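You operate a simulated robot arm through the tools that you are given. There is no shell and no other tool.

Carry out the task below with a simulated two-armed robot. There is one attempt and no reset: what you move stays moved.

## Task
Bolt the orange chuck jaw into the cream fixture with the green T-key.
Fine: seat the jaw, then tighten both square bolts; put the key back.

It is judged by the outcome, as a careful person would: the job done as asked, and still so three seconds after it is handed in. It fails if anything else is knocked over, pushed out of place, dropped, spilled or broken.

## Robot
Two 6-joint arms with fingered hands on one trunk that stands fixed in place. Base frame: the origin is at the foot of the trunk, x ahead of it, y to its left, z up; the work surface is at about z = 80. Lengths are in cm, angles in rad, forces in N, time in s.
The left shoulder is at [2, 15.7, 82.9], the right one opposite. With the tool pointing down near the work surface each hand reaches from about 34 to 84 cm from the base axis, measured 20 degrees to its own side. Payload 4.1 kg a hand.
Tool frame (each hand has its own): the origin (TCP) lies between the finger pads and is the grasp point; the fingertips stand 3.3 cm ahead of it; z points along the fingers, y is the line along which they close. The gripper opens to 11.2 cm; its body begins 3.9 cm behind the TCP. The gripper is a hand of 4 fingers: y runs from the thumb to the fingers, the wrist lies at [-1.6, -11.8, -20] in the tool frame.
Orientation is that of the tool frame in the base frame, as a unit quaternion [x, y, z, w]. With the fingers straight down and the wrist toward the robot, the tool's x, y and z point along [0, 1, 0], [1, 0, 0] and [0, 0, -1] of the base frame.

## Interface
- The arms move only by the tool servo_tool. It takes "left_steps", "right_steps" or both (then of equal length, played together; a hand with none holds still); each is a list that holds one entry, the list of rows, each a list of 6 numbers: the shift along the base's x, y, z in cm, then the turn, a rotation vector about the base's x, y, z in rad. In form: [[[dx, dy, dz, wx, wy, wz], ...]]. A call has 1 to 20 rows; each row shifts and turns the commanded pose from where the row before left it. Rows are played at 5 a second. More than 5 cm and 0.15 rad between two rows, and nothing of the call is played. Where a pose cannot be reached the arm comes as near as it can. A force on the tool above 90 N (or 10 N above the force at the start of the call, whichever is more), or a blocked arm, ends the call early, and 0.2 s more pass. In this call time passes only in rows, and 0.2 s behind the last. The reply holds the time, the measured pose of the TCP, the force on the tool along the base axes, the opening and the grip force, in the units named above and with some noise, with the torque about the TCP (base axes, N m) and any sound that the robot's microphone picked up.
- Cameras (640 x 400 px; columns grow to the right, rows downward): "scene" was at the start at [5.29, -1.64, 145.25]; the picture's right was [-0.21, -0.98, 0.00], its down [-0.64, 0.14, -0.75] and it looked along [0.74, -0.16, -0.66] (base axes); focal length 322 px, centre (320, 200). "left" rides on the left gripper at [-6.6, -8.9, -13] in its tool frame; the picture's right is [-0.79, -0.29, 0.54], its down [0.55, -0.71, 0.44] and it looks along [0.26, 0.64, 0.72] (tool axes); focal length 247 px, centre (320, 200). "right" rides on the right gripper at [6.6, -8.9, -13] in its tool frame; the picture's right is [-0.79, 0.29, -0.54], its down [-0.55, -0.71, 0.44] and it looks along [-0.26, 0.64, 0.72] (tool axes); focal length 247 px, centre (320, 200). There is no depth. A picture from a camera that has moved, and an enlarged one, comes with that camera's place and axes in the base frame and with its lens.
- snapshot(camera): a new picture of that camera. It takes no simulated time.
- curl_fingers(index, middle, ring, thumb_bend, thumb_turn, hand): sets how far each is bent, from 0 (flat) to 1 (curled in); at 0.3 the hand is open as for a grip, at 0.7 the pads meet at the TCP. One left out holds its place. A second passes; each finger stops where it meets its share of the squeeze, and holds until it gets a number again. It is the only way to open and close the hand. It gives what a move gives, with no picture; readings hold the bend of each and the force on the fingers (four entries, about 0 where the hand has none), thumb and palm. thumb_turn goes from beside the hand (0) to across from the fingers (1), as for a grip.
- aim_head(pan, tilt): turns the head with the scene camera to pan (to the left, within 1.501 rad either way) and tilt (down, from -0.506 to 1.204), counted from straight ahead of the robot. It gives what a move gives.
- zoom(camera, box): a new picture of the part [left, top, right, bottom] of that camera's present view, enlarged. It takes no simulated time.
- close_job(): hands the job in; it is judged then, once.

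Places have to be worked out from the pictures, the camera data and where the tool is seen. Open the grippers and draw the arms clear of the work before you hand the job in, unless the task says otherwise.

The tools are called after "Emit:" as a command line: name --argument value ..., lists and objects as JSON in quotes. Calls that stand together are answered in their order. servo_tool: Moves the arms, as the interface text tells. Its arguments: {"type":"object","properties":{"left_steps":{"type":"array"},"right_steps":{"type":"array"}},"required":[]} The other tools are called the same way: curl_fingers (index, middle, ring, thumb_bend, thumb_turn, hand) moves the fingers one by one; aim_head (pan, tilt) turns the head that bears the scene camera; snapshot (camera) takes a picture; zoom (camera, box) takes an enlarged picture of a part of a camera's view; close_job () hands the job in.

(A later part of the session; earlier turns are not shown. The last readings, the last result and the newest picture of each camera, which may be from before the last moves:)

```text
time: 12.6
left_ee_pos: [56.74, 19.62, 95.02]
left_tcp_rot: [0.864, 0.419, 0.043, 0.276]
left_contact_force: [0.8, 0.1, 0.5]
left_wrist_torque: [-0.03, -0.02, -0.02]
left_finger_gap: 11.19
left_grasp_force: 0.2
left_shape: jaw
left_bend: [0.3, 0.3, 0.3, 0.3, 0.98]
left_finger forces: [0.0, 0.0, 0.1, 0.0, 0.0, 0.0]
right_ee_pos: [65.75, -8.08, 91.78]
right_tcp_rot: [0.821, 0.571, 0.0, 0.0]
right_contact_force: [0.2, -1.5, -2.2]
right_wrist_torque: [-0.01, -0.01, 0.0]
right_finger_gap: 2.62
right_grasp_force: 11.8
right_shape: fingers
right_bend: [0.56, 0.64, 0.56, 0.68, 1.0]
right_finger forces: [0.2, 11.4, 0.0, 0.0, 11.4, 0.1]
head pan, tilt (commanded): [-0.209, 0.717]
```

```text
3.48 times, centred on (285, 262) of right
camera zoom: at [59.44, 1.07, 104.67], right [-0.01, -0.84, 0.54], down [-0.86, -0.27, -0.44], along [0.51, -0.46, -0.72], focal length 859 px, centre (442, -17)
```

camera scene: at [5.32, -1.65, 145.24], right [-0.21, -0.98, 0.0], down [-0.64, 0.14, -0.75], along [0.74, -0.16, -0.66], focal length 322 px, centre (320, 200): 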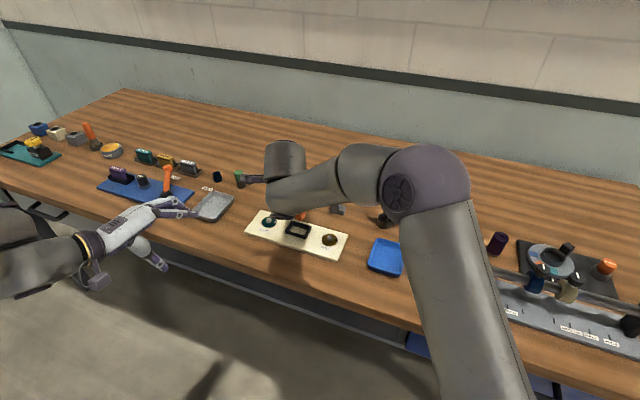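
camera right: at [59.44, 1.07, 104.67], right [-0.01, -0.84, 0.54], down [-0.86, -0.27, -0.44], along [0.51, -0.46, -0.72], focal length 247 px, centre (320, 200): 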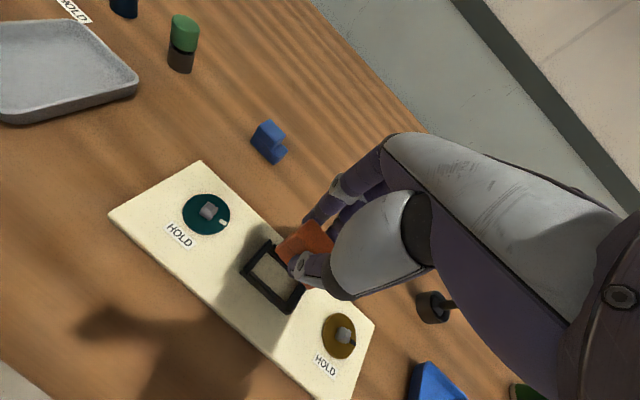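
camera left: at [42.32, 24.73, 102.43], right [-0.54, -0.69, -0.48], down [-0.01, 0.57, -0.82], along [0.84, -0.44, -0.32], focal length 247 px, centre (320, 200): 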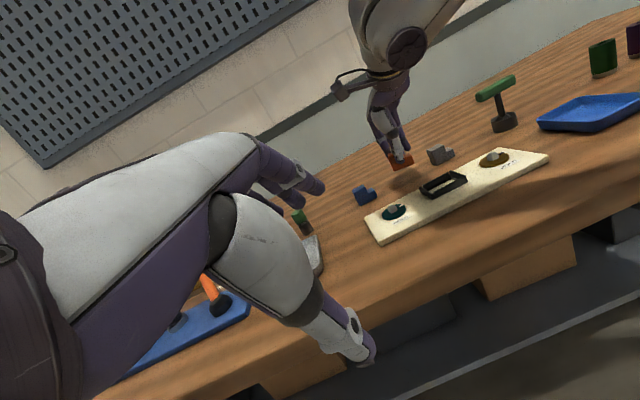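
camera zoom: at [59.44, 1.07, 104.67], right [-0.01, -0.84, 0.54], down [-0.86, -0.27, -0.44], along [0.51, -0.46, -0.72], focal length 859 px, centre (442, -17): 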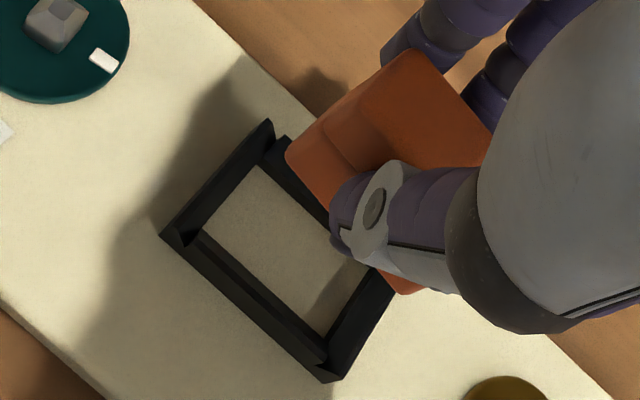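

Measured: jaw yaw is still about 8° clockwise of the pocket and its base centre is about 0.3 cm off. I turn +0.14 rad, shift (-0.1, -0.3) and lower until the base is about 1 cm above the frame.

Emit:
servo_tool --right_steps '[[[-0.05, -0.15, -1.0, 0, 0, 0.07], [-0.05, -0.15, -1.0, 0, 0, 0.07], [0, 0, -1.0, 0, 0, 0], [0, 0, -0.8, 0, 0, 0]]]'

Emit:
zoom --camera "scene" --box '[270, 200, 334, 240]'

Emit:
zoom --camera "left" --box '[416, 130, 480, 200]'

Emit:
zoom --camera "right" --box '[230, 205, 340, 320]'

```text
time: 13.6
left_ee_pos: [56.61, 19.6, 94.98]
left_tcp_rot: [0.864, 0.42, 0.043, 0.275]
left_contact_force: [-0.4, 0.9, 0.1]
left_wrist_torque: [-0.02, 0.02, 0.01]
left_finger_gap: 11.17
left_grasp_force: 0.0
left_shape: jaw
left_bend: [0.3, 0.3, 0.3, 0.3, 0.98]
left_finger forces: [0.0, 0.1, 0.1, 0.1, 0.0, 0.0]
right_ee_pos: [65.56, -8.51, 87.76]
right_tcp_rot: [0.779, 0.627, 0.0, 0.0]
right_contact_force: [-0.8, -0.4, -1.4]
right_wrist_torque: [-0.02, 0.01, 0.02]
right_finger_gap: 2.59
right_grasp_force: 11.6
right_shape: fingers
right_bend: [0.56, 0.64, 0.56, 0.68, 1.0]
right_finger forces: [0.2, 11.3, 0.0, 0.0, 11.2, 0.0]
head pan, tilt (commanded): [-0.209, 0.717]
```

```text
10.00 times, centred on (302, 220) of scene
camera zoom: at [5.29, -1.64, 145.24], right [-0.21, -0.98, 0.0], down [-0.64, 0.14, -0.75], along [0.74, -0.16, -0.66], focal length 3218 px, centre (500, 0)
```

zoom: 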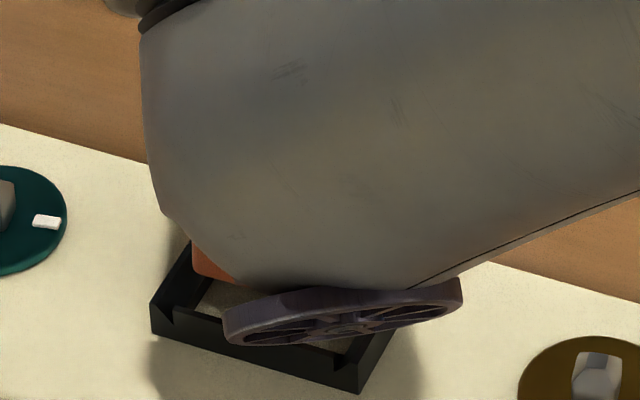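

```text
5.71 times, centred on (448, 165) of left
camera zoom: at [42.34, 24.7, 102.44], right [-0.55, -0.69, -0.48], down [-0.01, 0.57, -0.82], along [0.84, -0.44, -0.32], focal length 1411 px, centre (-411, 400)
```

zoom: 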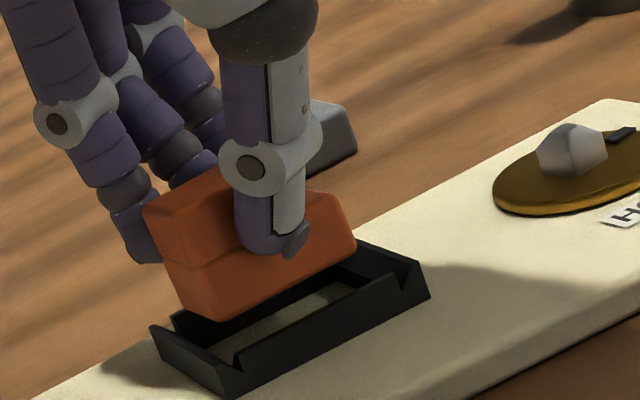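

```text
3.48 times, centred on (285, 262) of right
camera zoom: at [58.12, -0.2, 100.78], right [0.11, -0.84, 0.54], down [-0.81, -0.39, -0.44], along [0.57, -0.39, -0.72], focal length 859 px, centre (442, -17)
```

zoom: 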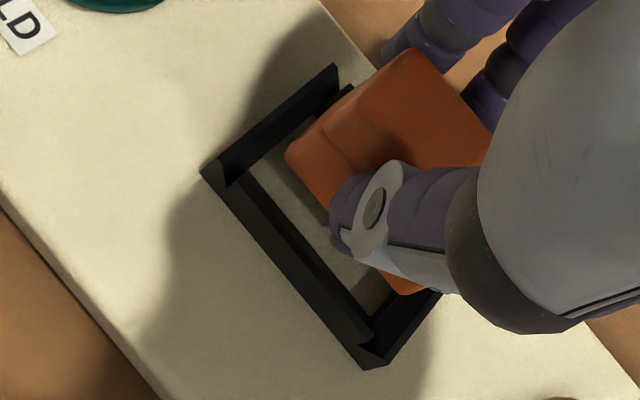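

The jaw is now nearly parallel to the pocket in the hand view, but I want to check pitch and roll in the left view before inserting, so I zoom closer.

Emit:
zoom --camera "left" --box '[424, 158, 464, 200]'

Emit:
zoom --camera "right" --box '[270, 220, 330, 300]'

```text
9.52 times, centred on (444, 179) of left
camera zoom: at [42.34, 24.7, 102.44], right [-0.55, -0.69, -0.48], down [-0.01, 0.57, -0.82], along [0.84, -0.44, -0.32], focal length 2352 px, centre (-861, 400)
```

zoom: 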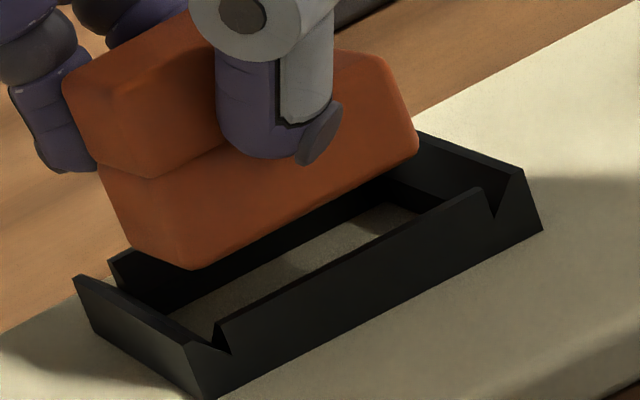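

```text
5.00 times, centred on (300, 260) of right
camera zoom: at [58.12, -0.2, 100.78], right [0.11, -0.84, 0.54], down [-0.81, -0.39, -0.44], along [0.57, -0.39, -0.72], focal length 1235 px, centre (420, -100)
```

zoom: 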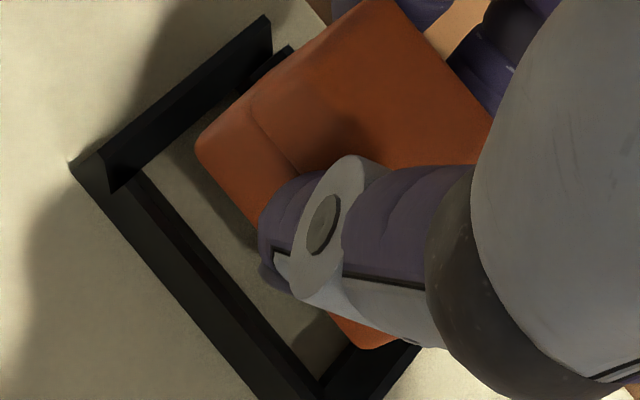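

Yaw now matches the frame within ~2°, and the jaw base seems about 0.3 cm too far toward the back wall. I shift (-0.2, +0.25), lower 0.5 cm and look again.

Emit:
servo_tool --right_steps '[[[-0.2, 0.24, 0, 0, 0, 0], [0, 0, -0.25, 0, 0, 0], [0, 0, -0.25, 0, 0, 0]]]'

Emit:
zoom --camera "left" --box '[424, 158, 464, 200]'

Emit:
zoom --camera "right" --box '[230, 205, 340, 320]'

```text
time: 14.4
left_ee_pos: [56.71, 19.68, 95.1]
left_tcp_rot: [0.864, 0.419, 0.043, 0.276]
left_contact_force: [0.1, -0.2, -0.3]
left_wrist_torque: [0.02, -0.02, 0.04]
left_finger_gap: 11.16
left_grasp_force: 0.1
left_shape: jaw
left_bend: [0.3, 0.3, 0.3, 0.3, 0.98]
left_finger forces: [0.0, 0.1, 0.1, 0.0, 0.1, 0.1]
right_ee_pos: [65.43, -8.26, 87.23]
right_tcp_rot: [0.779, 0.627, 0.001, 0.0]
right_contact_force: [0.9, -0.3, -2.5]
right_wrist_torque: [0.01, 0.01, 0.01]
right_finger_gap: 2.62
right_grasp_force: 11.2
right_shape: fingers
right_bend: [0.56, 0.64, 0.56, 0.68, 1.0]
right_finger forces: [0.2, 11.3, 0.0, 0.0, 11.2, 0.0]
head pan, tilt (commanded): [-0.209, 0.717]
```

```text
9.52 times, centred on (444, 179) of left
camera zoom: at [42.35, 24.7, 102.44], right [-0.55, -0.69, -0.48], down [-0.01, 0.57, -0.82], along [0.84, -0.44, -0.32], focal length 2352 px, centre (-861, 400)
```

zoom: 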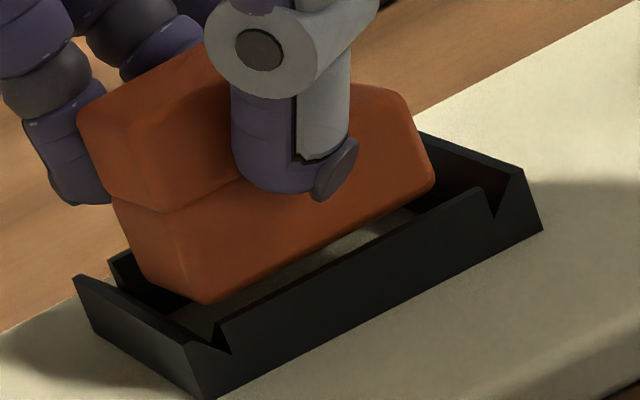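

```text
3.48 times, centred on (285, 262) of right
camera zoom: at [57.94, 0.03, 100.22], right [0.11, -0.84, 0.54], down [-0.81, -0.39, -0.44], along [0.57, -0.39, -0.72], focal length 859 px, centre (442, -17)
```

zoom: 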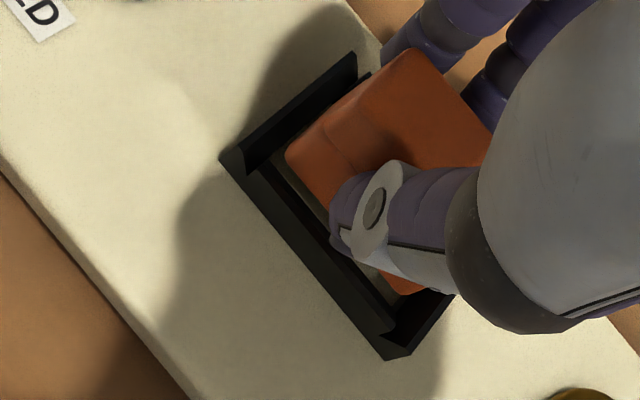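

The jaw base hovers just at the frame's top edge. I zoom the hand view once more to check the margins to the inner walls.

Emit:
zoom --camera "right" --box '[250, 220, 330, 305]'

Emit:
zoom --camera "scene" --box '[278, 212, 326, 242]'

```text
4.71 times, centred on (290, 262) of right
camera zoom: at [57.94, 0.03, 100.22], right [0.11, -0.84, 0.54], down [-0.81, -0.39, -0.44], along [0.57, -0.39, -0.72], focal length 1162 px, centre (461, -94)
```

zoom: 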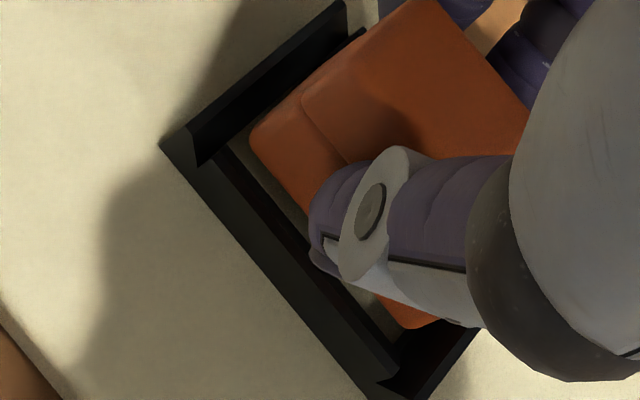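

```text
13.33 times, centred on (302, 227) of scene
camera zoom: at [5.3, -1.64, 145.24], right [-0.21, -0.98, 0.0], down [-0.64, 0.14, -0.75], along [0.74, -0.16, -0.66], focal length 4290 px, centre (560, -160)
```

zoom: 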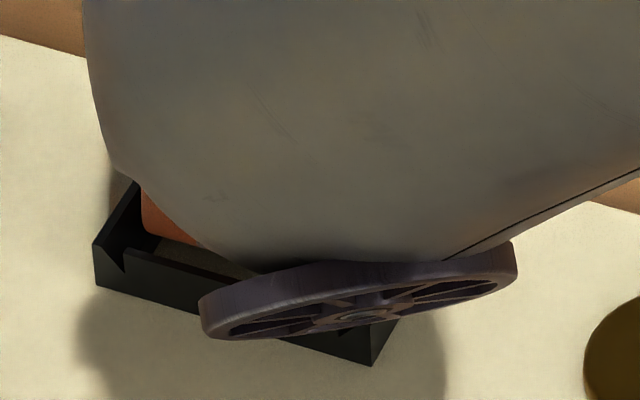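

By the floor projection the jaw should go about 0.3 cm back (+v) and 0.15 cm toward the right end. I apply that and start lowering in small steps while watching the force.

Emit:
servo_tool --right_steps '[[[0.16, -0.28, 0, 0, 0, 0], [0, 0, -0.2, 0, 0, 0], [0, 0, -0.15, 0, 0, 0]]]'

Emit:
zoom --camera "left" --box '[424, 158, 464, 200]'

Emit:
zoom --camera "right" --box '[250, 220, 330, 305]'

```text
time: 15.2
left_ee_pos: [56.71, 19.6, 95.05]
left_tcp_rot: [0.864, 0.419, 0.043, 0.275]
left_contact_force: [-0.2, 0.0, -0.2]
left_wrist_torque: [0.03, 0.02, -0.01]
left_finger_gap: 11.2
left_grasp_force: 0.2
left_shape: jaw
left_bend: [0.3, 0.3, 0.3, 0.3, 0.98]
left_finger forces: [0.0, 0.1, 0.1, 0.0, 0.1, 0.0]
right_ee_pos: [65.53, -8.6, 86.99]
right_tcp_rot: [0.779, 0.627, -0.001, 0.0]
right_contact_force: [0.5, 0.9, -1.9]
right_wrist_torque: [0.0, 0.02, -0.02]
right_finger_gap: 2.6
right_grasp_force: 11.9
right_shape: fingers
right_bend: [0.56, 0.64, 0.56, 0.68, 1.0]
right_finger forces: [0.2, 11.3, 0.0, 0.0, 11.3, 0.0]
head pan, tilt (commanded): [-0.209, 0.717]
```

```text
9.52 times, centred on (444, 179) of left
camera zoom: at [42.35, 24.7, 102.44], right [-0.55, -0.69, -0.48], down [-0.01, 0.57, -0.82], along [0.84, -0.44, -0.32], focal length 2352 px, centre (-861, 400)
```

zoom: 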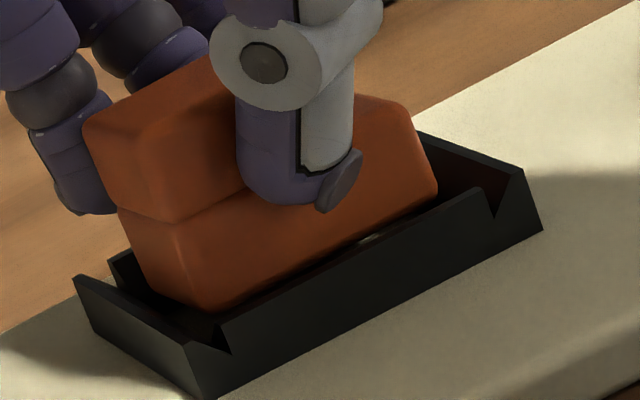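

```text
4.71 times, centred on (290, 262) of right
camera zoom: at [58.11, -0.23, 99.85], right [0.11, -0.84, 0.54], down [-0.81, -0.39, -0.44], along [0.57, -0.39, -0.72], focal length 1162 px, centre (461, -94)
```

zoom: 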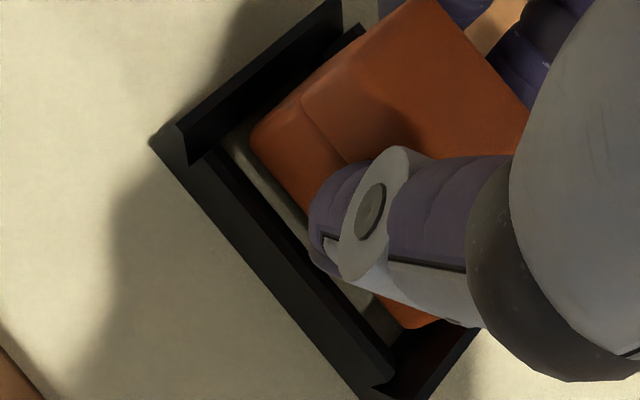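

The near edge now projects onto the pocket floor. I keep lowering in small steps.

Emit:
servo_tool --right_steps '[[[0, 0, -0.15, 0, 0, 0], [0, 0, -0.15, 0, 0, 0], [0, 0, -0.1, 0, 0, 0]]]'

Emit:
zoom --camera "left" --box '[424, 158, 464, 200]'

Emit:
zoom --camera "right" --box '[250, 220, 330, 305]'

```text
time: 16.0
left_ee_pos: [56.75, 19.64, 94.92]
left_tcp_rot: [0.864, 0.419, 0.044, 0.276]
left_contact_force: [-0.4, -0.6, 0.3]
left_wrist_torque: [0.01, 0.01, -0.01]
left_finger_gap: 11.2
left_grasp_force: 0.1
left_shape: jaw
left_bend: [0.3, 0.3, 0.3, 0.3, 0.98]
left_finger forces: [0.0, 0.0, 0.0, 0.1, 0.0, 0.1]
right_ee_pos: [65.47, -8.42, 86.51]
right_tcp_rot: [0.779, 0.628, 0.0, 0.0]
right_contact_force: [-0.3, -1.0, -2.5]
right_wrist_torque: [-0.01, -0.01, 0.01]
right_finger_gap: 2.62
right_grasp_force: 11.0
right_shape: fingers
right_bend: [0.56, 0.64, 0.56, 0.68, 1.0]
right_finger forces: [0.1, 11.3, 0.1, 0.0, 11.3, 0.0]
head pan, tilt (commanded): [-0.209, 0.717]
```

```text
9.52 times, centred on (444, 179) of left
camera zoom: at [42.35, 24.7, 102.44], right [-0.55, -0.69, -0.48], down [-0.01, 0.57, -0.82], along [0.84, -0.44, -0.32], focal length 2352 px, centre (-861, 400)
```

zoom: 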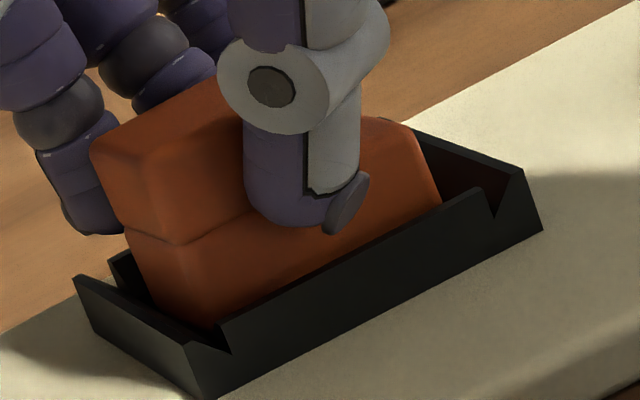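

```text
4.71 times, centred on (290, 262) of right
camera zoom: at [58.11, -0.2, 99.44], right [0.11, -0.84, 0.54], down [-0.81, -0.39, -0.44], along [0.57, -0.39, -0.72], focal length 1162 px, centre (461, -94)
```

zoom: 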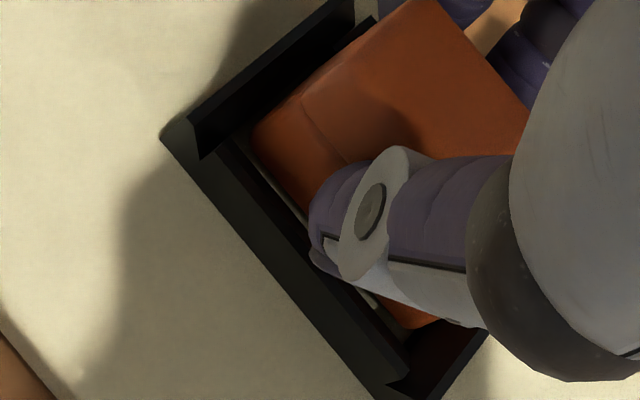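

No contact yet and the base is already inside the frame. I continue down in small steps until force shows.

Emit:
servo_tool --right_steps '[[[0, 0, -0.15, 0, 0, 0], [0, 0, -0.1, 0, 0, 0]]]'

Emit:
zoom --camera "left" --box '[424, 158, 464, 200]'

Emit:
zoom --camera "right" --box '[250, 220, 330, 305]'

```text
time: 16.6
left_ee_pos: [56.78, 19.58, 95.09]
left_tcp_rot: [0.864, 0.419, 0.044, 0.276]
left_contact_force: [0.2, 0.2, -0.1]
left_wrist_torque: [0.0, 0.01, 0.01]
left_finger_gap: 11.19
left_grasp_force: 0.1
left_shape: jaw
left_bend: [0.3, 0.3, 0.3, 0.3, 0.98]
left_finger forces: [0.1, 0.1, 0.0, 0.1, 0.1, 0.1]
right_ee_pos: [65.56, -8.42, 86.19]
right_tcp_rot: [0.779, 0.627, 0.0, 0.0]
right_contact_force: [-1.0, 1.0, -1.8]
right_wrist_torque: [0.0, 0.01, 0.0]
right_finger_gap: 2.62
right_grasp_force: 11.4
right_shape: fingers
right_bend: [0.56, 0.64, 0.56, 0.68, 1.0]
right_finger forces: [0.2, 11.3, 0.0, 0.0, 11.4, 0.0]
head pan, tilt (commanded): [-0.209, 0.717]
```

```text
9.52 times, centred on (444, 179) of left
camera zoom: at [42.35, 24.7, 102.44], right [-0.55, -0.69, -0.48], down [-0.01, 0.57, -0.82], along [0.84, -0.44, -0.32], focal length 2352 px, centre (-861, 400)
```

zoom: 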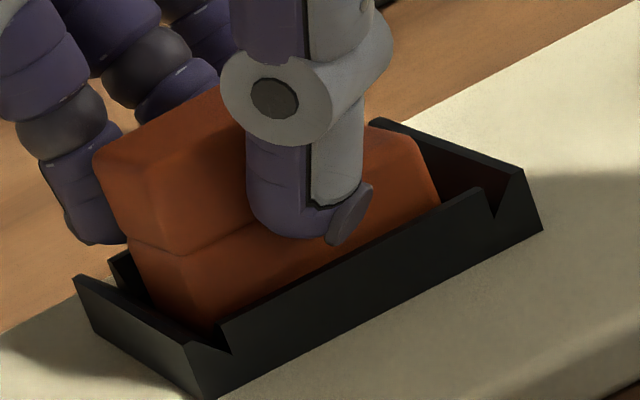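

```text
4.71 times, centred on (290, 262) of right
camera zoom: at [58.12, -0.17, 99.24], right [0.11, -0.84, 0.54], down [-0.81, -0.39, -0.44], along [0.57, -0.39, -0.72], focal length 1162 px, centre (461, -94)
```

zoom: 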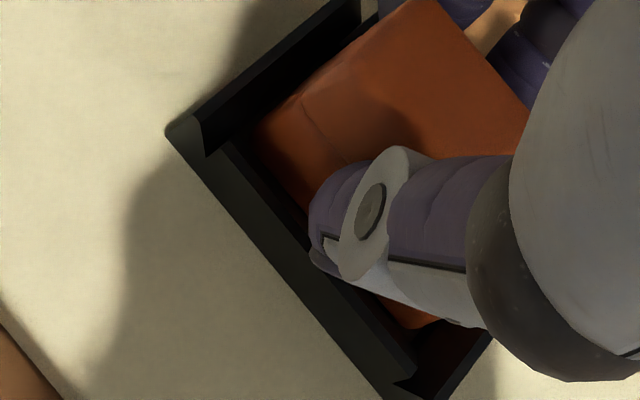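

Still no contact. I lower another 0.3 cm in small rows.

Emit:
servo_tool --right_steps '[[[0, 0, -0.1, 0, 0, 0], [0, 0, -0.1, 0, 0, 0], [0, 0, -0.08, 0, 0, 0]]]'

Emit:
zoom --camera "left" --box '[424, 158, 464, 200]'

Emit:
zoom --camera "right" --box '[250, 220, 330, 305]'

```text
time: 17.4
left_ee_pos: [56.74, 19.58, 95.05]
left_tcp_rot: [0.863, 0.42, 0.044, 0.276]
left_contact_force: [0.2, -0.1, 0.1]
left_wrist_torque: [0.03, 0.01, 0.02]
left_finger_gap: 11.15
left_grasp_force: 0.0
left_shape: jaw
left_bend: [0.3, 0.3, 0.3, 0.3, 0.98]
left_finger forces: [0.0, 0.1, 0.1, 0.0, 0.0, 0.1]
right_ee_pos: [65.67, -8.53, 86.02]
right_tcp_rot: [0.778, 0.628, 0.002, 0.0]
right_contact_force: [-1.7, 2.8, 7.8]
right_wrist_torque: [-0.02, -0.01, 0.06]
right_finger_gap: 2.63
right_grasp_force: 13.5
right_shape: fingers
right_bend: [0.56, 0.64, 0.56, 0.68, 0.99]
right_finger forces: [0.1, 12.4, 0.0, 0.0, 14.8, 0.0]
head pan, tilt (commanded): [-0.209, 0.717]
```

```text
9.52 times, centred on (444, 179) of left
camera zoom: at [42.32, 24.71, 102.44], right [-0.55, -0.69, -0.48], down [-0.01, 0.57, -0.82], along [0.84, -0.44, -0.32], focal length 2352 px, centre (-861, 400)
```

zoom: 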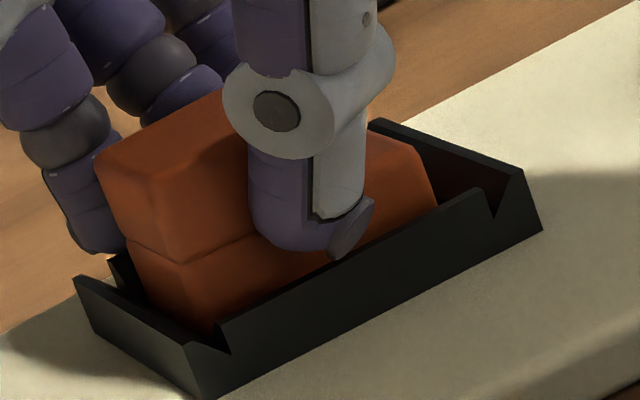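

```text
4.71 times, centred on (290, 262) of right
camera zoom: at [58.09, -0.2, 99.03], right [0.11, -0.84, 0.54], down [-0.81, -0.39, -0.44], along [0.57, -0.39, -0.72], focal length 1162 px, centre (461, -94)
```

zoom: 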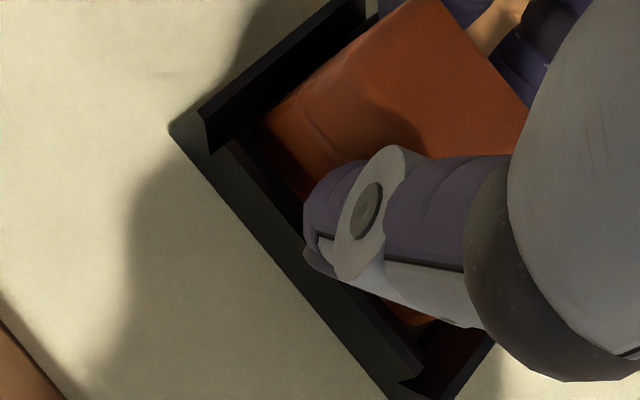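

Contact appeared (about 10 N upward) at TCP z = 86.0, right where the base should meet the plate, though the thumb tip is also close to the front wall's top. I ease up 0.15 cm and loosen the grip slightly so the jaw can settle in the pocket.

Emit:
servo_tool --right_steps '[[[0, 0, 0.08, 0, 0, 0], [0, 0, 0.07, 0, 0, 0]]]'

Emit:
curl_fingers --hand "right" --middle 0.6 --thumb_bend 0.64

Emit:
zoom --camera "left" --box '[424, 158, 464, 200]'

Emit:
zoom --camera "right" --box '[250, 220, 330, 305]'

```text
time: 18.0
left_ee_pos: [56.72, 19.59, 95.05]
left_tcp_rot: [0.863, 0.42, 0.044, 0.277]
left_contact_force: [0.1, -1.0, 0.0]
left_wrist_torque: [-0.02, 0.01, -0.01]
left_finger_gap: 11.16
left_grasp_force: 0.1
left_shape: jaw
left_bend: [0.3, 0.3, 0.3, 0.3, 0.98]
left_finger forces: [0.1, 0.1, 0.1, 0.0, 0.0, 0.0]
right_ee_pos: [65.6, -8.48, 86.14]
right_tcp_rot: [0.779, 0.627, 0.0, 0.0]
right_contact_force: [1.9, 2.2, 4.5]
right_wrist_torque: [-0.01, -0.12, 0.03]
right_finger_gap: 2.63
right_grasp_force: 13.0
right_shape: fingers
right_bend: [0.56, 0.64, 0.56, 0.68, 0.99]
right_finger forces: [0.1, 12.4, 0.0, 0.1, 13.2, 0.0]
head pan, tilt (commanded): [-0.209, 0.717]
```

```text
time: 19.0
left_ee_pos: [56.82, 19.63, 94.93]
left_tcp_rot: [0.864, 0.419, 0.043, 0.276]
left_contact_force: [-0.1, 0.5, 0.3]
left_wrist_torque: [0.0, -0.02, -0.03]
left_finger_gap: 11.17
left_grasp_force: 0.0
left_shape: jaw
left_bend: [0.3, 0.3, 0.3, 0.3, 0.98]
left_finger forces: [0.1, 0.1, 0.1, 0.1, 0.1, 0.0]
right_ee_pos: [65.44, -8.58, 86.04]
right_tcp_rot: [0.779, 0.626, 0.0, -0.001]
right_contact_force: [-2.4, 1.2, 1.9]
right_wrist_torque: [0.03, 0.05, -0.03]
right_finger_gap: 3.05
right_grasp_force: 1.2
right_shape: fingers
right_bend: [0.56, 0.61, 0.56, 0.64, 1.0]
right_finger forces: [0.1, 1.3, 0.1, 0.1, 1.3, 0.0]
head pan, tilt (commanded): [-0.209, 0.717]
```

```text
9.52 times, centred on (444, 179) of left
camera zoom: at [42.34, 24.7, 102.44], right [-0.55, -0.69, -0.48], down [-0.01, 0.57, -0.82], along [0.84, -0.44, -0.32], focal length 2352 px, centre (-861, 400)
```

zoom: 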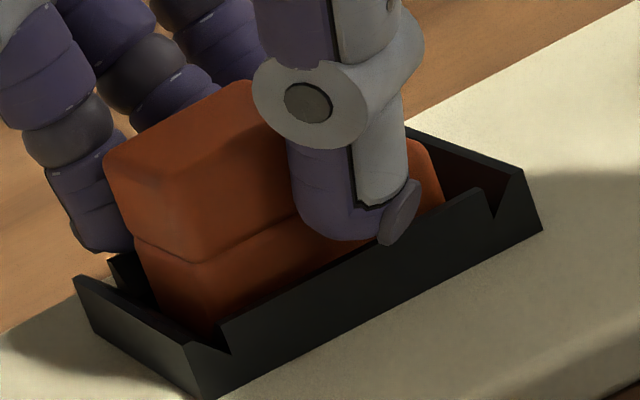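

```text
4.71 times, centred on (290, 262) of right
camera zoom: at [58.09, -0.2, 99.05], right [0.11, -0.84, 0.54], down [-0.81, -0.39, -0.44], along [0.57, -0.39, -0.72], focal length 1162 px, centre (461, -94)
```

zoom: 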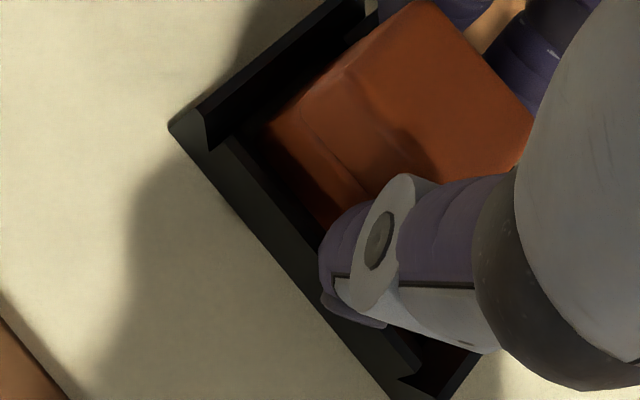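

The grip is nearly off (1.3 N) and the jaw sits between the walls. I open further and rise straight up to inspect the seating.

Emit:
servo_tool --right_steps '[[[0, 0, 0.15, 0, 0, 0], [0, 0, 0.15, 0, 0, 0]]]'

Emit:
curl_fingers --hand "right" --index 0.53 --middle 0.53 --ring 0.53 --thumb_bend 0.55

Emit:
servo_tool --right_steps '[[[0, 0, 0.6, 0, 0, 0], [0, 0, 1.0, 0, 0, 0], [0, 0, 1.5, 0, 0, 0], [0, 0, 2.0, 0, 0, 0]]]'

Emit:
zoom --camera "left" --box '[424, 158, 464, 200]'

Emit:
zoom --camera "right" --box '[230, 205, 340, 320]'

```text
time: 19.6
left_ee_pos: [56.69, 19.57, 94.98]
left_tcp_rot: [0.864, 0.42, 0.044, 0.276]
left_contact_force: [0.8, -0.1, 0.3]
left_wrist_torque: [0.02, 0.0, 0.02]
left_finger_gap: 11.18
left_grasp_force: 0.1
left_shape: jaw
left_bend: [0.3, 0.3, 0.3, 0.3, 0.98]
left_finger forces: [0.0, 0.0, 0.0, 0.0, 0.1, 0.1]
right_ee_pos: [65.57, -8.51, 86.43]
right_tcp_rot: [0.779, 0.627, 0.0, 0.0]
right_contact_force: [-0.9, -0.5, -0.6]
right_wrist_torque: [-0.01, -0.01, 0.01]
right_finger_gap: 3.07
right_grasp_force: 0.3
right_shape: fingers
right_bend: [0.56, 0.6, 0.56, 0.64, 1.0]
right_finger forces: [0.0, 0.0, 0.0, 0.0, 0.7, 0.0]
head pan, tilt (commanded): [-0.209, 0.717]
```

```text
time: 20.6
left_ee_pos: [56.74, 19.6, 95.01]
left_tcp_rot: [0.864, 0.419, 0.044, 0.277]
left_contact_force: [-0.8, 0.5, 1.4]
left_wrist_torque: [0.0, -0.01, -0.02]
left_finger_gap: 11.2
left_grasp_force: 0.0
left_shape: jaw
left_bend: [0.3, 0.3, 0.3, 0.3, 0.98]
left_finger forces: [0.0, 0.0, 0.0, 0.0, 0.0, 0.1]
right_ee_pos: [65.47, -8.52, 86.4]
right_tcp_rot: [0.778, 0.628, -0.001, 0.0]
right_contact_force: [0.3, 1.1, 0.6]
right_wrist_torque: [-0.01, 0.03, -0.02]
right_finger_gap: 4.57
right_grasp_force: 0.1
right_shape: fingers
right_bend: [0.53, 0.53, 0.53, 0.55, 1.0]
right_finger forces: [0.0, 0.1, 0.0, 0.0, 0.0, 0.0]
head pan, tilt (commanded): [-0.209, 0.717]
```

```text
time: 21.6
left_ee_pos: [56.77, 19.58, 95.06]
left_tcp_rot: [0.864, 0.42, 0.043, 0.276]
left_contact_force: [-0.8, -0.3, 0.4]
left_wrist_torque: [-0.03, 0.01, -0.02]
left_finger_gap: 11.19
left_grasp_force: 0.0
left_shape: jaw
left_bend: [0.3, 0.3, 0.3, 0.3, 0.98]
left_finger forces: [0.0, 0.0, 0.0, 0.0, 0.0, 0.0]
right_ee_pos: [65.46, -8.42, 91.58]
right_tcp_rot: [0.779, 0.627, 0.0, -0.001]
right_contact_force: [0.4, -0.7, -1.2]
right_wrist_torque: [-0.03, -0.01, 0.0]
right_finger_gap: 4.57
right_grasp_force: 0.0
right_shape: fingers
right_bend: [0.53, 0.53, 0.53, 0.55, 1.0]
right_finger forces: [0.0, 0.0, 0.0, 0.0, 0.1, 0.1]
head pan, tilt (commanded): [-0.209, 0.717]
```

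```text
9.52 times, centred on (444, 179) of left
camera zoom: at [42.35, 24.69, 102.44], right [-0.55, -0.69, -0.48], down [-0.01, 0.57, -0.82], along [0.84, -0.44, -0.32], focal length 2352 px, centre (-861, 400)
```

zoom: 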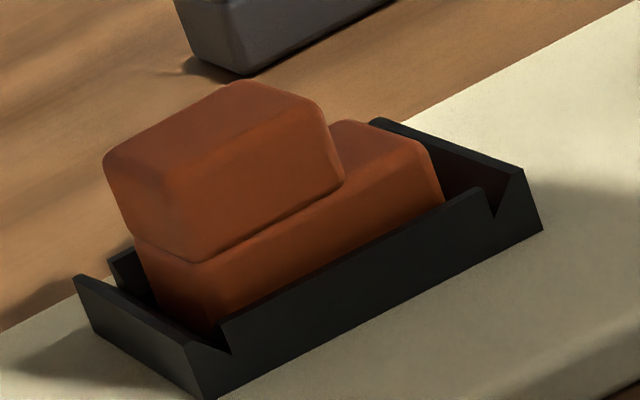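

```text
3.48 times, centred on (285, 262) of right
camera zoom: at [58.09, -0.24, 104.46], right [0.11, -0.84, 0.54], down [-0.81, -0.39, -0.44], along [0.57, -0.39, -0.72], focal length 859 px, centre (442, -17)
```

zoom: 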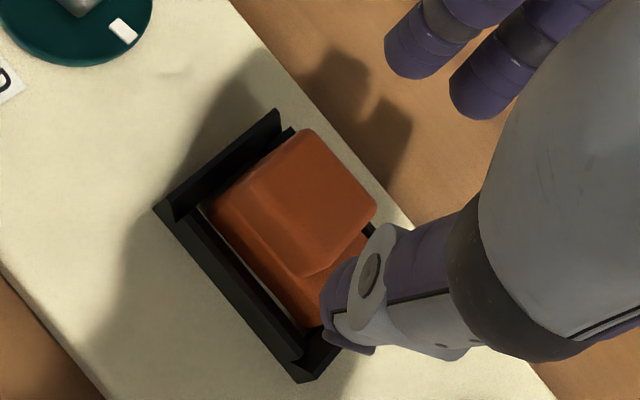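

The jaw is released in the pocket; I clear the hand away toward the right so the cameras can see whether it is fully down.

Emit:
servo_tool --right_steps '[[[0, -1, 3, 0, 0, 0], [0, -4, 2, 0, 0, 0], [0, -4.5, 1, 0, 0, 0], [0, -4.5, 0, 0, 0, 0], [0, -4.5, 0, 0, 0, 0]]]'

Emit:
zoom --camera "scene" --box '[278, 210, 326, 240]'

Emit:
zoom --camera "left" --box '[424, 155, 464, 200]'

Emit:
snapshot --camera "right"

```text
time: 22.8
left_ee_pos: [56.8, 19.73, 95.03]
left_tcp_rot: [0.864, 0.42, 0.043, 0.275]
left_contact_force: [-0.5, 0.1, -0.4]
left_wrist_torque: [-0.06, -0.01, -0.03]
left_finger_gap: 11.18
left_grasp_force: 0.1
left_shape: jaw
left_bend: [0.3, 0.3, 0.3, 0.3, 0.98]
left_finger forces: [0.0, 0.0, 0.0, 0.1, 0.0, 0.0]
right_ee_pos: [65.44, -26.77, 97.84]
right_tcp_rot: [0.778, 0.628, 0.0, 0.0]
right_contact_force: [-0.1, 0.0, -0.9]
right_wrist_torque: [-0.07, 0.01, -0.03]
right_finger_gap: 4.57
right_grasp_force: 0.0
right_shape: fingers
right_bend: [0.53, 0.53, 0.53, 0.55, 1.0]
right_finger forces: [0.0, 0.0, 0.0, 0.1, 0.0, 0.1]
head pan, tilt (commanded): [-0.209, 0.717]
```

```text
13.33 times, centred on (302, 225) of scene
camera zoom: at [5.3, -1.6, 145.25], right [-0.21, -0.98, 0.0], down [-0.64, 0.14, -0.75], along [0.74, -0.16, -0.66], focal length 4290 px, centre (560, -133)
```

zoom: 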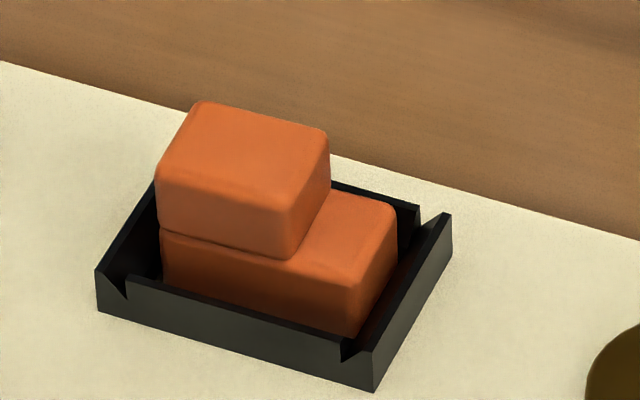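

```text
8.89 times, centred on (444, 178) of left
camera zoom: at [42.34, 24.74, 102.43], right [-0.55, -0.69, -0.48], down [-0.01, 0.57, -0.82], along [0.84, -0.44, -0.32], focal length 2195 px, centre (-782, 400)
```

zoom: 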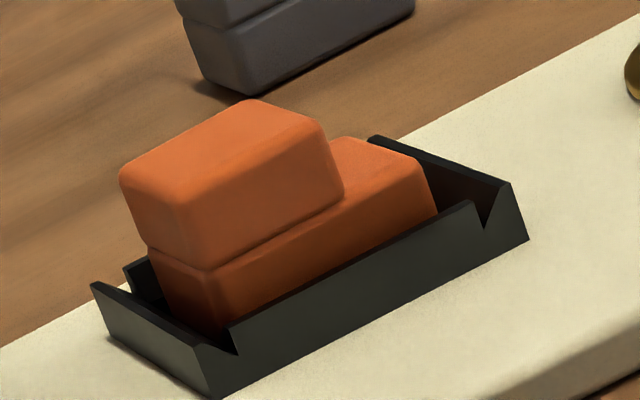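

```text
taken
camera right: at [58.01, -18.62, 110.68], right [0.11, -0.83, 0.54], down [-0.81, -0.39, -0.44], along [0.57, -0.39, -0.72], focal length 247 px, centre (320, 200)
```

right: 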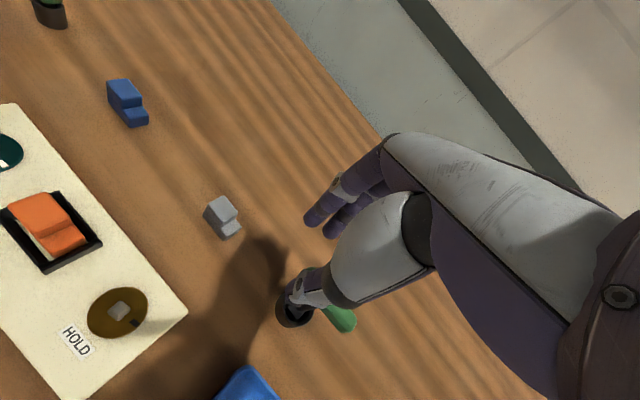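

The scene view suggests the base is down to about floor level. I zoom with the hand camera from this side to check for tilt and the near-side gap.

Emit:
zoom --camera "right" --box '[0, 175, 110, 280]'

Emit:
zoom --camera "scene" --box '[284, 214, 318, 238]'

```text
3.81 times, centred on (55, 228) of right
camera zoom: at [58.01, -18.62, 110.68], right [0.11, -0.83, 0.54], down [-0.81, -0.39, -0.44], along [0.57, -0.39, -0.72], focal length 941 px, centre (1330, 95)
```

zoom: 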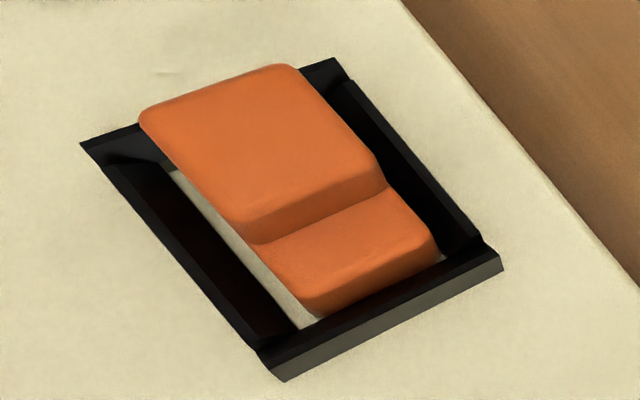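

```text
16.00 times, centred on (301, 226) of scene
camera zoom: at [5.3, -1.6, 145.25], right [-0.21, -0.98, 0.0], down [-0.64, 0.14, -0.75], along [0.74, -0.16, -0.66], focal length 5148 px, centre (624, -216)
```

zoom: 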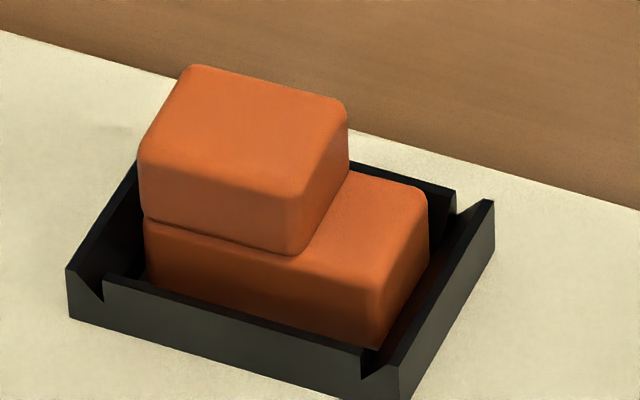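

Triangulating puts the frame plate top at ≈81.3 and the jaw's bottom within ~0.1–0.2 of it, so it is essentially seated, resting toward the back wall. To be sure it is fully down I close the fingers into a blunt tip and move over the upper block for a gentle press.

Emit:
curl_fingers --hand "right" --index 0.68 --middle 0.68 --ring 0.68 --thumb_bend 0.66

Emit:
servo_tool --right_steps '[[[0.1, 4.5, 0, 0, 0, 0], [0.1, 4.5, 0, 0, 0, 0], [0.1, 4.5, -1, 0, 0, 0], [0.1, 4.5, -2, 0, 0, 0], [0.1, 0.4, -2, 0, 0, 0], [0, 0, -1.5, 0, 0, 0]]]'

Emit:
zoom --camera "left" --box '[416, 110, 480, 200]'

Emit:
zoom --camera "right" --box '[230, 205, 340, 320]'

```text
time: 23.8
left_ee_pos: [56.67, 19.63, 95.03]
left_tcp_rot: [0.864, 0.419, 0.044, 0.277]
left_contact_force: [0.7, -0.3, 0.1]
left_wrist_torque: [-0.02, -0.01, -0.01]
left_finger_gap: 11.19
left_grasp_force: 0.0
left_shape: jaw
left_bend: [0.3, 0.3, 0.3, 0.3, 0.98]
left_finger forces: [0.0, 0.0, 0.1, 0.0, 0.0, 0.0]
right_ee_pos: [65.4, -26.82, 97.66]
right_tcp_rot: [0.778, 0.628, 0.0, 0.0]
right_contact_force: [0.1, 0.3, -0.4]
right_wrist_torque: [0.03, 0.0, 0.0]
right_finger_gap: 1.1
right_grasp_force: 0.1
right_shape: fingers
right_bend: [0.68, 0.68, 0.68, 0.66, 1.0]
right_finger forces: [0.0, 0.0, 0.0, 0.0, 0.1, 0.0]
head pan, tilt (commanded): [-0.209, 0.717]
```

```text
time: 25.2
left_ee_pos: [56.71, 19.59, 95.0]
left_tcp_rot: [0.864, 0.419, 0.043, 0.276]
left_contact_force: [-1.2, -0.4, -0.6]
left_wrist_torque: [-0.03, 0.01, 0.01]
left_finger_gap: 11.17
left_grasp_force: 0.0
left_shape: jaw
left_bend: [0.3, 0.3, 0.3, 0.3, 0.98]
left_finger forces: [0.0, 0.1, 0.0, 0.0, 0.0, 0.0]
right_ee_pos: [66.04, -8.56, 91.19]
right_tcp_rot: [0.779, 0.627, 0.001, 0.0]
right_contact_force: [-0.4, -0.3, 0.5]
right_wrist_torque: [0.03, -0.02, 0.0]
right_finger_gap: 1.11
right_grasp_force: 0.0
right_shape: fingers
right_bend: [0.68, 0.68, 0.68, 0.66, 1.0]
right_finger forces: [0.1, 0.0, 0.0, 0.1, 0.0, 0.0]
head pan, tilt (commanded): [-0.209, 0.717]
```

```text
4.44 times, centred on (448, 155) of left
camera zoom: at [42.33, 24.7, 102.44], right [-0.55, -0.69, -0.48], down [-0.01, 0.57, -0.82], along [0.84, -0.44, -0.32], focal length 1098 px, centre (-249, 400)
```

zoom: 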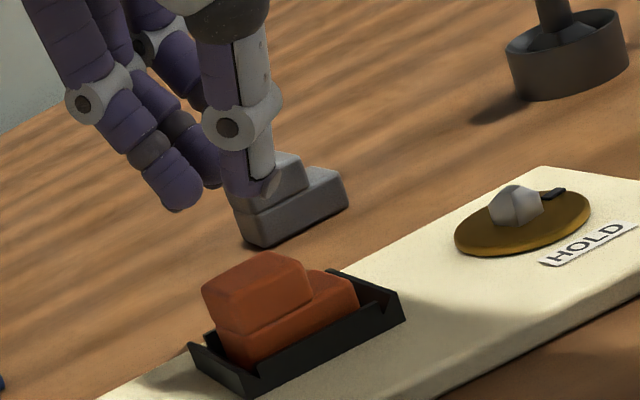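

```text
3.48 times, centred on (285, 262) of right
camera zoom: at [58.64, -0.24, 104.11], right [0.11, -0.84, 0.54], down [-0.81, -0.39, -0.44], along [0.57, -0.39, -0.72], focal length 859 px, centre (442, -17)
```

zoom: 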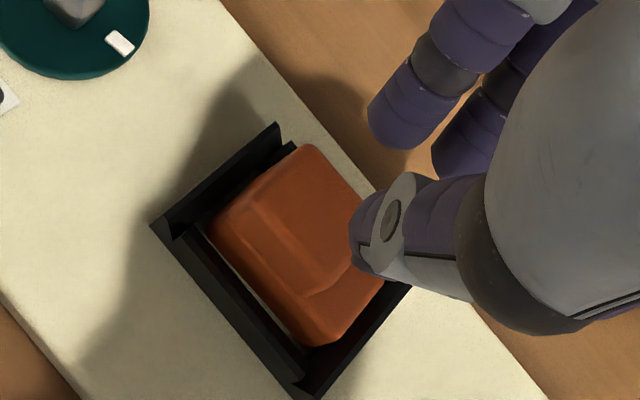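

The thumb/middle tips are above the block; I shift slightly to centre on it and come down in small steps watching the vertical force.

Emit:
servo_tool --right_steps '[[[0.08, 0.35, -1.0, 0, 0, 0], [0, 0, -0.8, 0, 0, 0], [0, 0, -0.3, 0, 0, 0]]]'

Emit:
zoom --camera "left" --box '[416, 130, 480, 200]'

```text
time: 26.0
left_ee_pos: [56.62, 19.52, 95.07]
left_tcp_rot: [0.863, 0.42, 0.044, 0.277]
left_contact_force: [0.3, -0.6, -1.2]
left_wrist_torque: [-0.01, -0.01, -0.01]
left_finger_gap: 11.15
left_grasp_force: 0.0
left_shape: jaw
left_bend: [0.3, 0.3, 0.3, 0.3, 0.98]
left_finger forces: [0.0, 0.0, 0.0, 0.0, 0.1, 0.0]
right_ee_pos: [66.16, -8.19, 88.99]
right_tcp_rot: [0.779, 0.627, 0.0, 0.0]
right_contact_force: [-0.7, 0.1, 0.3]
right_wrist_torque: [-0.02, 0.03, -0.03]
right_finger_gap: 1.12
right_grasp_force: 0.1
right_shape: fingers
right_bend: [0.68, 0.68, 0.68, 0.66, 1.0]
right_finger forces: [0.0, 0.1, 0.0, 0.0, 0.0, 0.0]
head pan, tilt (commanded): [-0.209, 0.717]
```

```text
5.71 times, centred on (448, 165) of left
camera zoom: at [42.34, 24.7, 102.44], right [-0.55, -0.69, -0.48], down [-0.01, 0.57, -0.82], along [0.84, -0.44, -0.32], focal length 1411 px, centre (-411, 400)
```

zoom: 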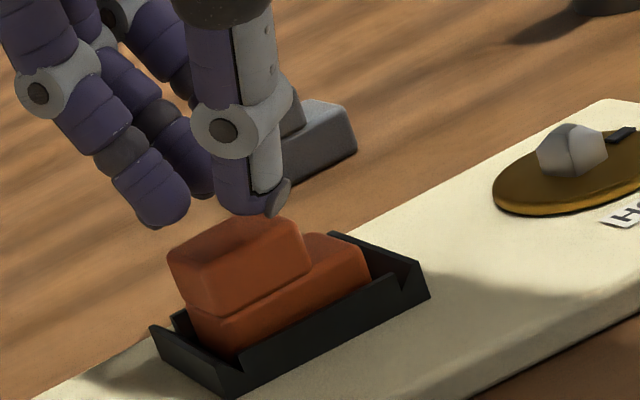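

The index finger would graze the block's end, so I open index and ring out of the way and press only with thumb and middle tips.

Emit:
curl_fingers --hand "right" --index 0.5 --ring 0.5

Emit:
servo_tool --right_steps '[[[0, 0, -0.15, 0, 0, 0], [0, 0, -0.15, 0, 0, 0], [0, 0, -0.1, 0, 0, 0]]]'

Emit:
zoom --camera "left" --box '[416, 130, 480, 200]'

```text
time: 27.0
left_ee_pos: [56.82, 19.69, 95.12]
left_tcp_rot: [0.864, 0.419, 0.044, 0.276]
left_contact_force: [-0.3, 0.0, -0.6]
left_wrist_torque: [-0.02, -0.02, 0.0]
left_finger_gap: 11.19
left_grasp_force: 0.0
left_shape: jaw
left_bend: [0.3, 0.3, 0.3, 0.3, 0.98]
left_finger forces: [0.0, 0.0, 0.0, 0.1, 0.0, 0.1]
right_ee_pos: [65.93, -8.28, 88.99]
right_tcp_rot: [0.779, 0.627, 0.0, 0.0]
right_contact_force: [-0.7, -0.4, 0.3]
right_wrist_torque: [0.03, 0.01, 0.0]
right_finger_gap: 3.52
right_grasp_force: 0.1
right_shape: fingers
right_bend: [0.5, 0.68, 0.5, 0.66, 1.0]
right_finger forces: [0.0, 0.0, 0.0, 0.0, 0.0, 0.0]
head pan, tilt (commanded): [-0.209, 0.717]
```

```text
time: 27.8
left_ee_pos: [56.75, 19.6, 95.04]
left_tcp_rot: [0.863, 0.42, 0.044, 0.276]
left_contact_force: [-1.0, 0.2, 0.5]
left_wrist_torque: [-0.02, -0.01, 0.0]
left_finger_gap: 11.19
left_grasp_force: 0.1
left_shape: jaw
left_bend: [0.3, 0.3, 0.3, 0.3, 0.98]
left_finger forces: [0.0, 0.0, 0.0, 0.0, 0.0, 0.0]
right_ee_pos: [66.15, -8.2, 88.54]
right_tcp_rot: [0.779, 0.627, 0.0, 0.0]
right_contact_force: [0.2, 0.2, 1.1]
right_wrist_torque: [0.0, -0.02, 0.03]
right_finger_gap: 3.54
right_grasp_force: 0.0
right_shape: fingers
right_bend: [0.5, 0.68, 0.5, 0.66, 1.0]
right_finger forces: [0.0, 0.1, 0.1, 0.0, 0.0, 0.0]
head pan, tilt (commanded): [-0.209, 0.717]
```

```text
5.71 times, centred on (448, 165) of left
camera zoom: at [42.34, 24.7, 102.44], right [-0.55, -0.69, -0.48], down [-0.01, 0.57, -0.82], along [0.84, -0.44, -0.32], focal length 1411 px, centre (-411, 400)
```

zoom: 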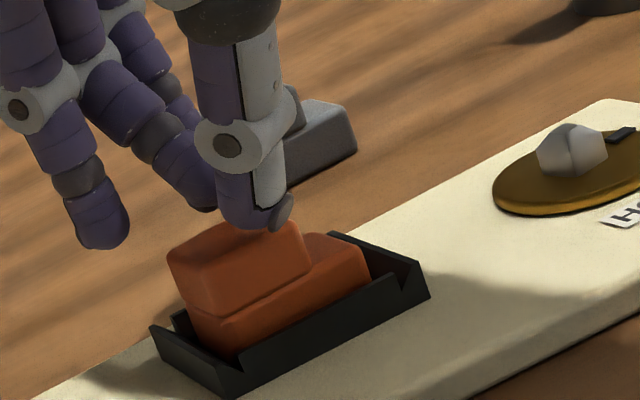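

Tips are just above the block top. I press down a few millimetres more in small rows.

Emit:
servo_tool --right_steps '[[[0, 0, -0.1, 0, 0, 0], [0, 0, -0.1, 0, 0, 0]]]'

Emit:
servo_tool --right_steps '[[[0, 0, -0.1, 0, 0, 0], [0, 0, -0.1, 0, 0, 0]]]'

```text
time: 28.4
left_ee_pos: [56.7, 19.58, 94.99]
left_tcp_rot: [0.864, 0.419, 0.044, 0.276]
left_contact_force: [0.0, -0.4, 0.3]
left_wrist_torque: [-0.01, -0.02, 0.02]
left_finger_gap: 11.18
left_grasp_force: 0.1
left_shape: jaw
left_bend: [0.3, 0.3, 0.3, 0.3, 0.98]
left_finger forces: [0.0, 0.1, 0.1, 0.2, 0.0, 0.0]
right_ee_pos: [66.18, -8.22, 88.27]
right_tcp_rot: [0.779, 0.628, 0.0, 0.001]
right_contact_force: [-0.4, 0.1, 0.9]
right_wrist_torque: [0.02, 0.02, -0.04]
right_finger_gap: 3.57
right_grasp_force: 0.0
right_shape: fingers
right_bend: [0.5, 0.68, 0.5, 0.66, 1.0]
right_finger forces: [0.1, 0.0, 0.0, 0.0, 0.1, 0.1]
head pan, tilt (commanded): [-0.209, 0.717]
```

```text
time: 29.0
left_ee_pos: [56.73, 19.54, 94.98]
left_tcp_rot: [0.864, 0.419, 0.043, 0.276]
left_contact_force: [-0.5, -0.1, -0.5]
left_wrist_torque: [0.0, -0.01, 0.02]
left_finger_gap: 11.19
left_grasp_force: 0.2
left_shape: jaw
left_bend: [0.3, 0.3, 0.3, 0.3, 0.98]
left_finger forces: [0.0, 0.0, 0.0, 0.0, 0.0, 0.2]
right_ee_pos: [66.19, -8.3, 88.0]
right_tcp_rot: [0.779, 0.627, 0.0, 0.0]
right_contact_force: [-0.5, 0.6, 1.7]
right_wrist_torque: [0.0, 0.0, 0.0]
right_finger_gap: 3.57
right_grasp_force: 0.9
right_shape: fingers
right_bend: [0.5, 0.68, 0.5, 0.66, 1.0]
right_finger forces: [0.0, 0.0, 0.1, 0.0, 1.3, 0.0]
head pan, tilt (commanded): [-0.209, 0.717]
```

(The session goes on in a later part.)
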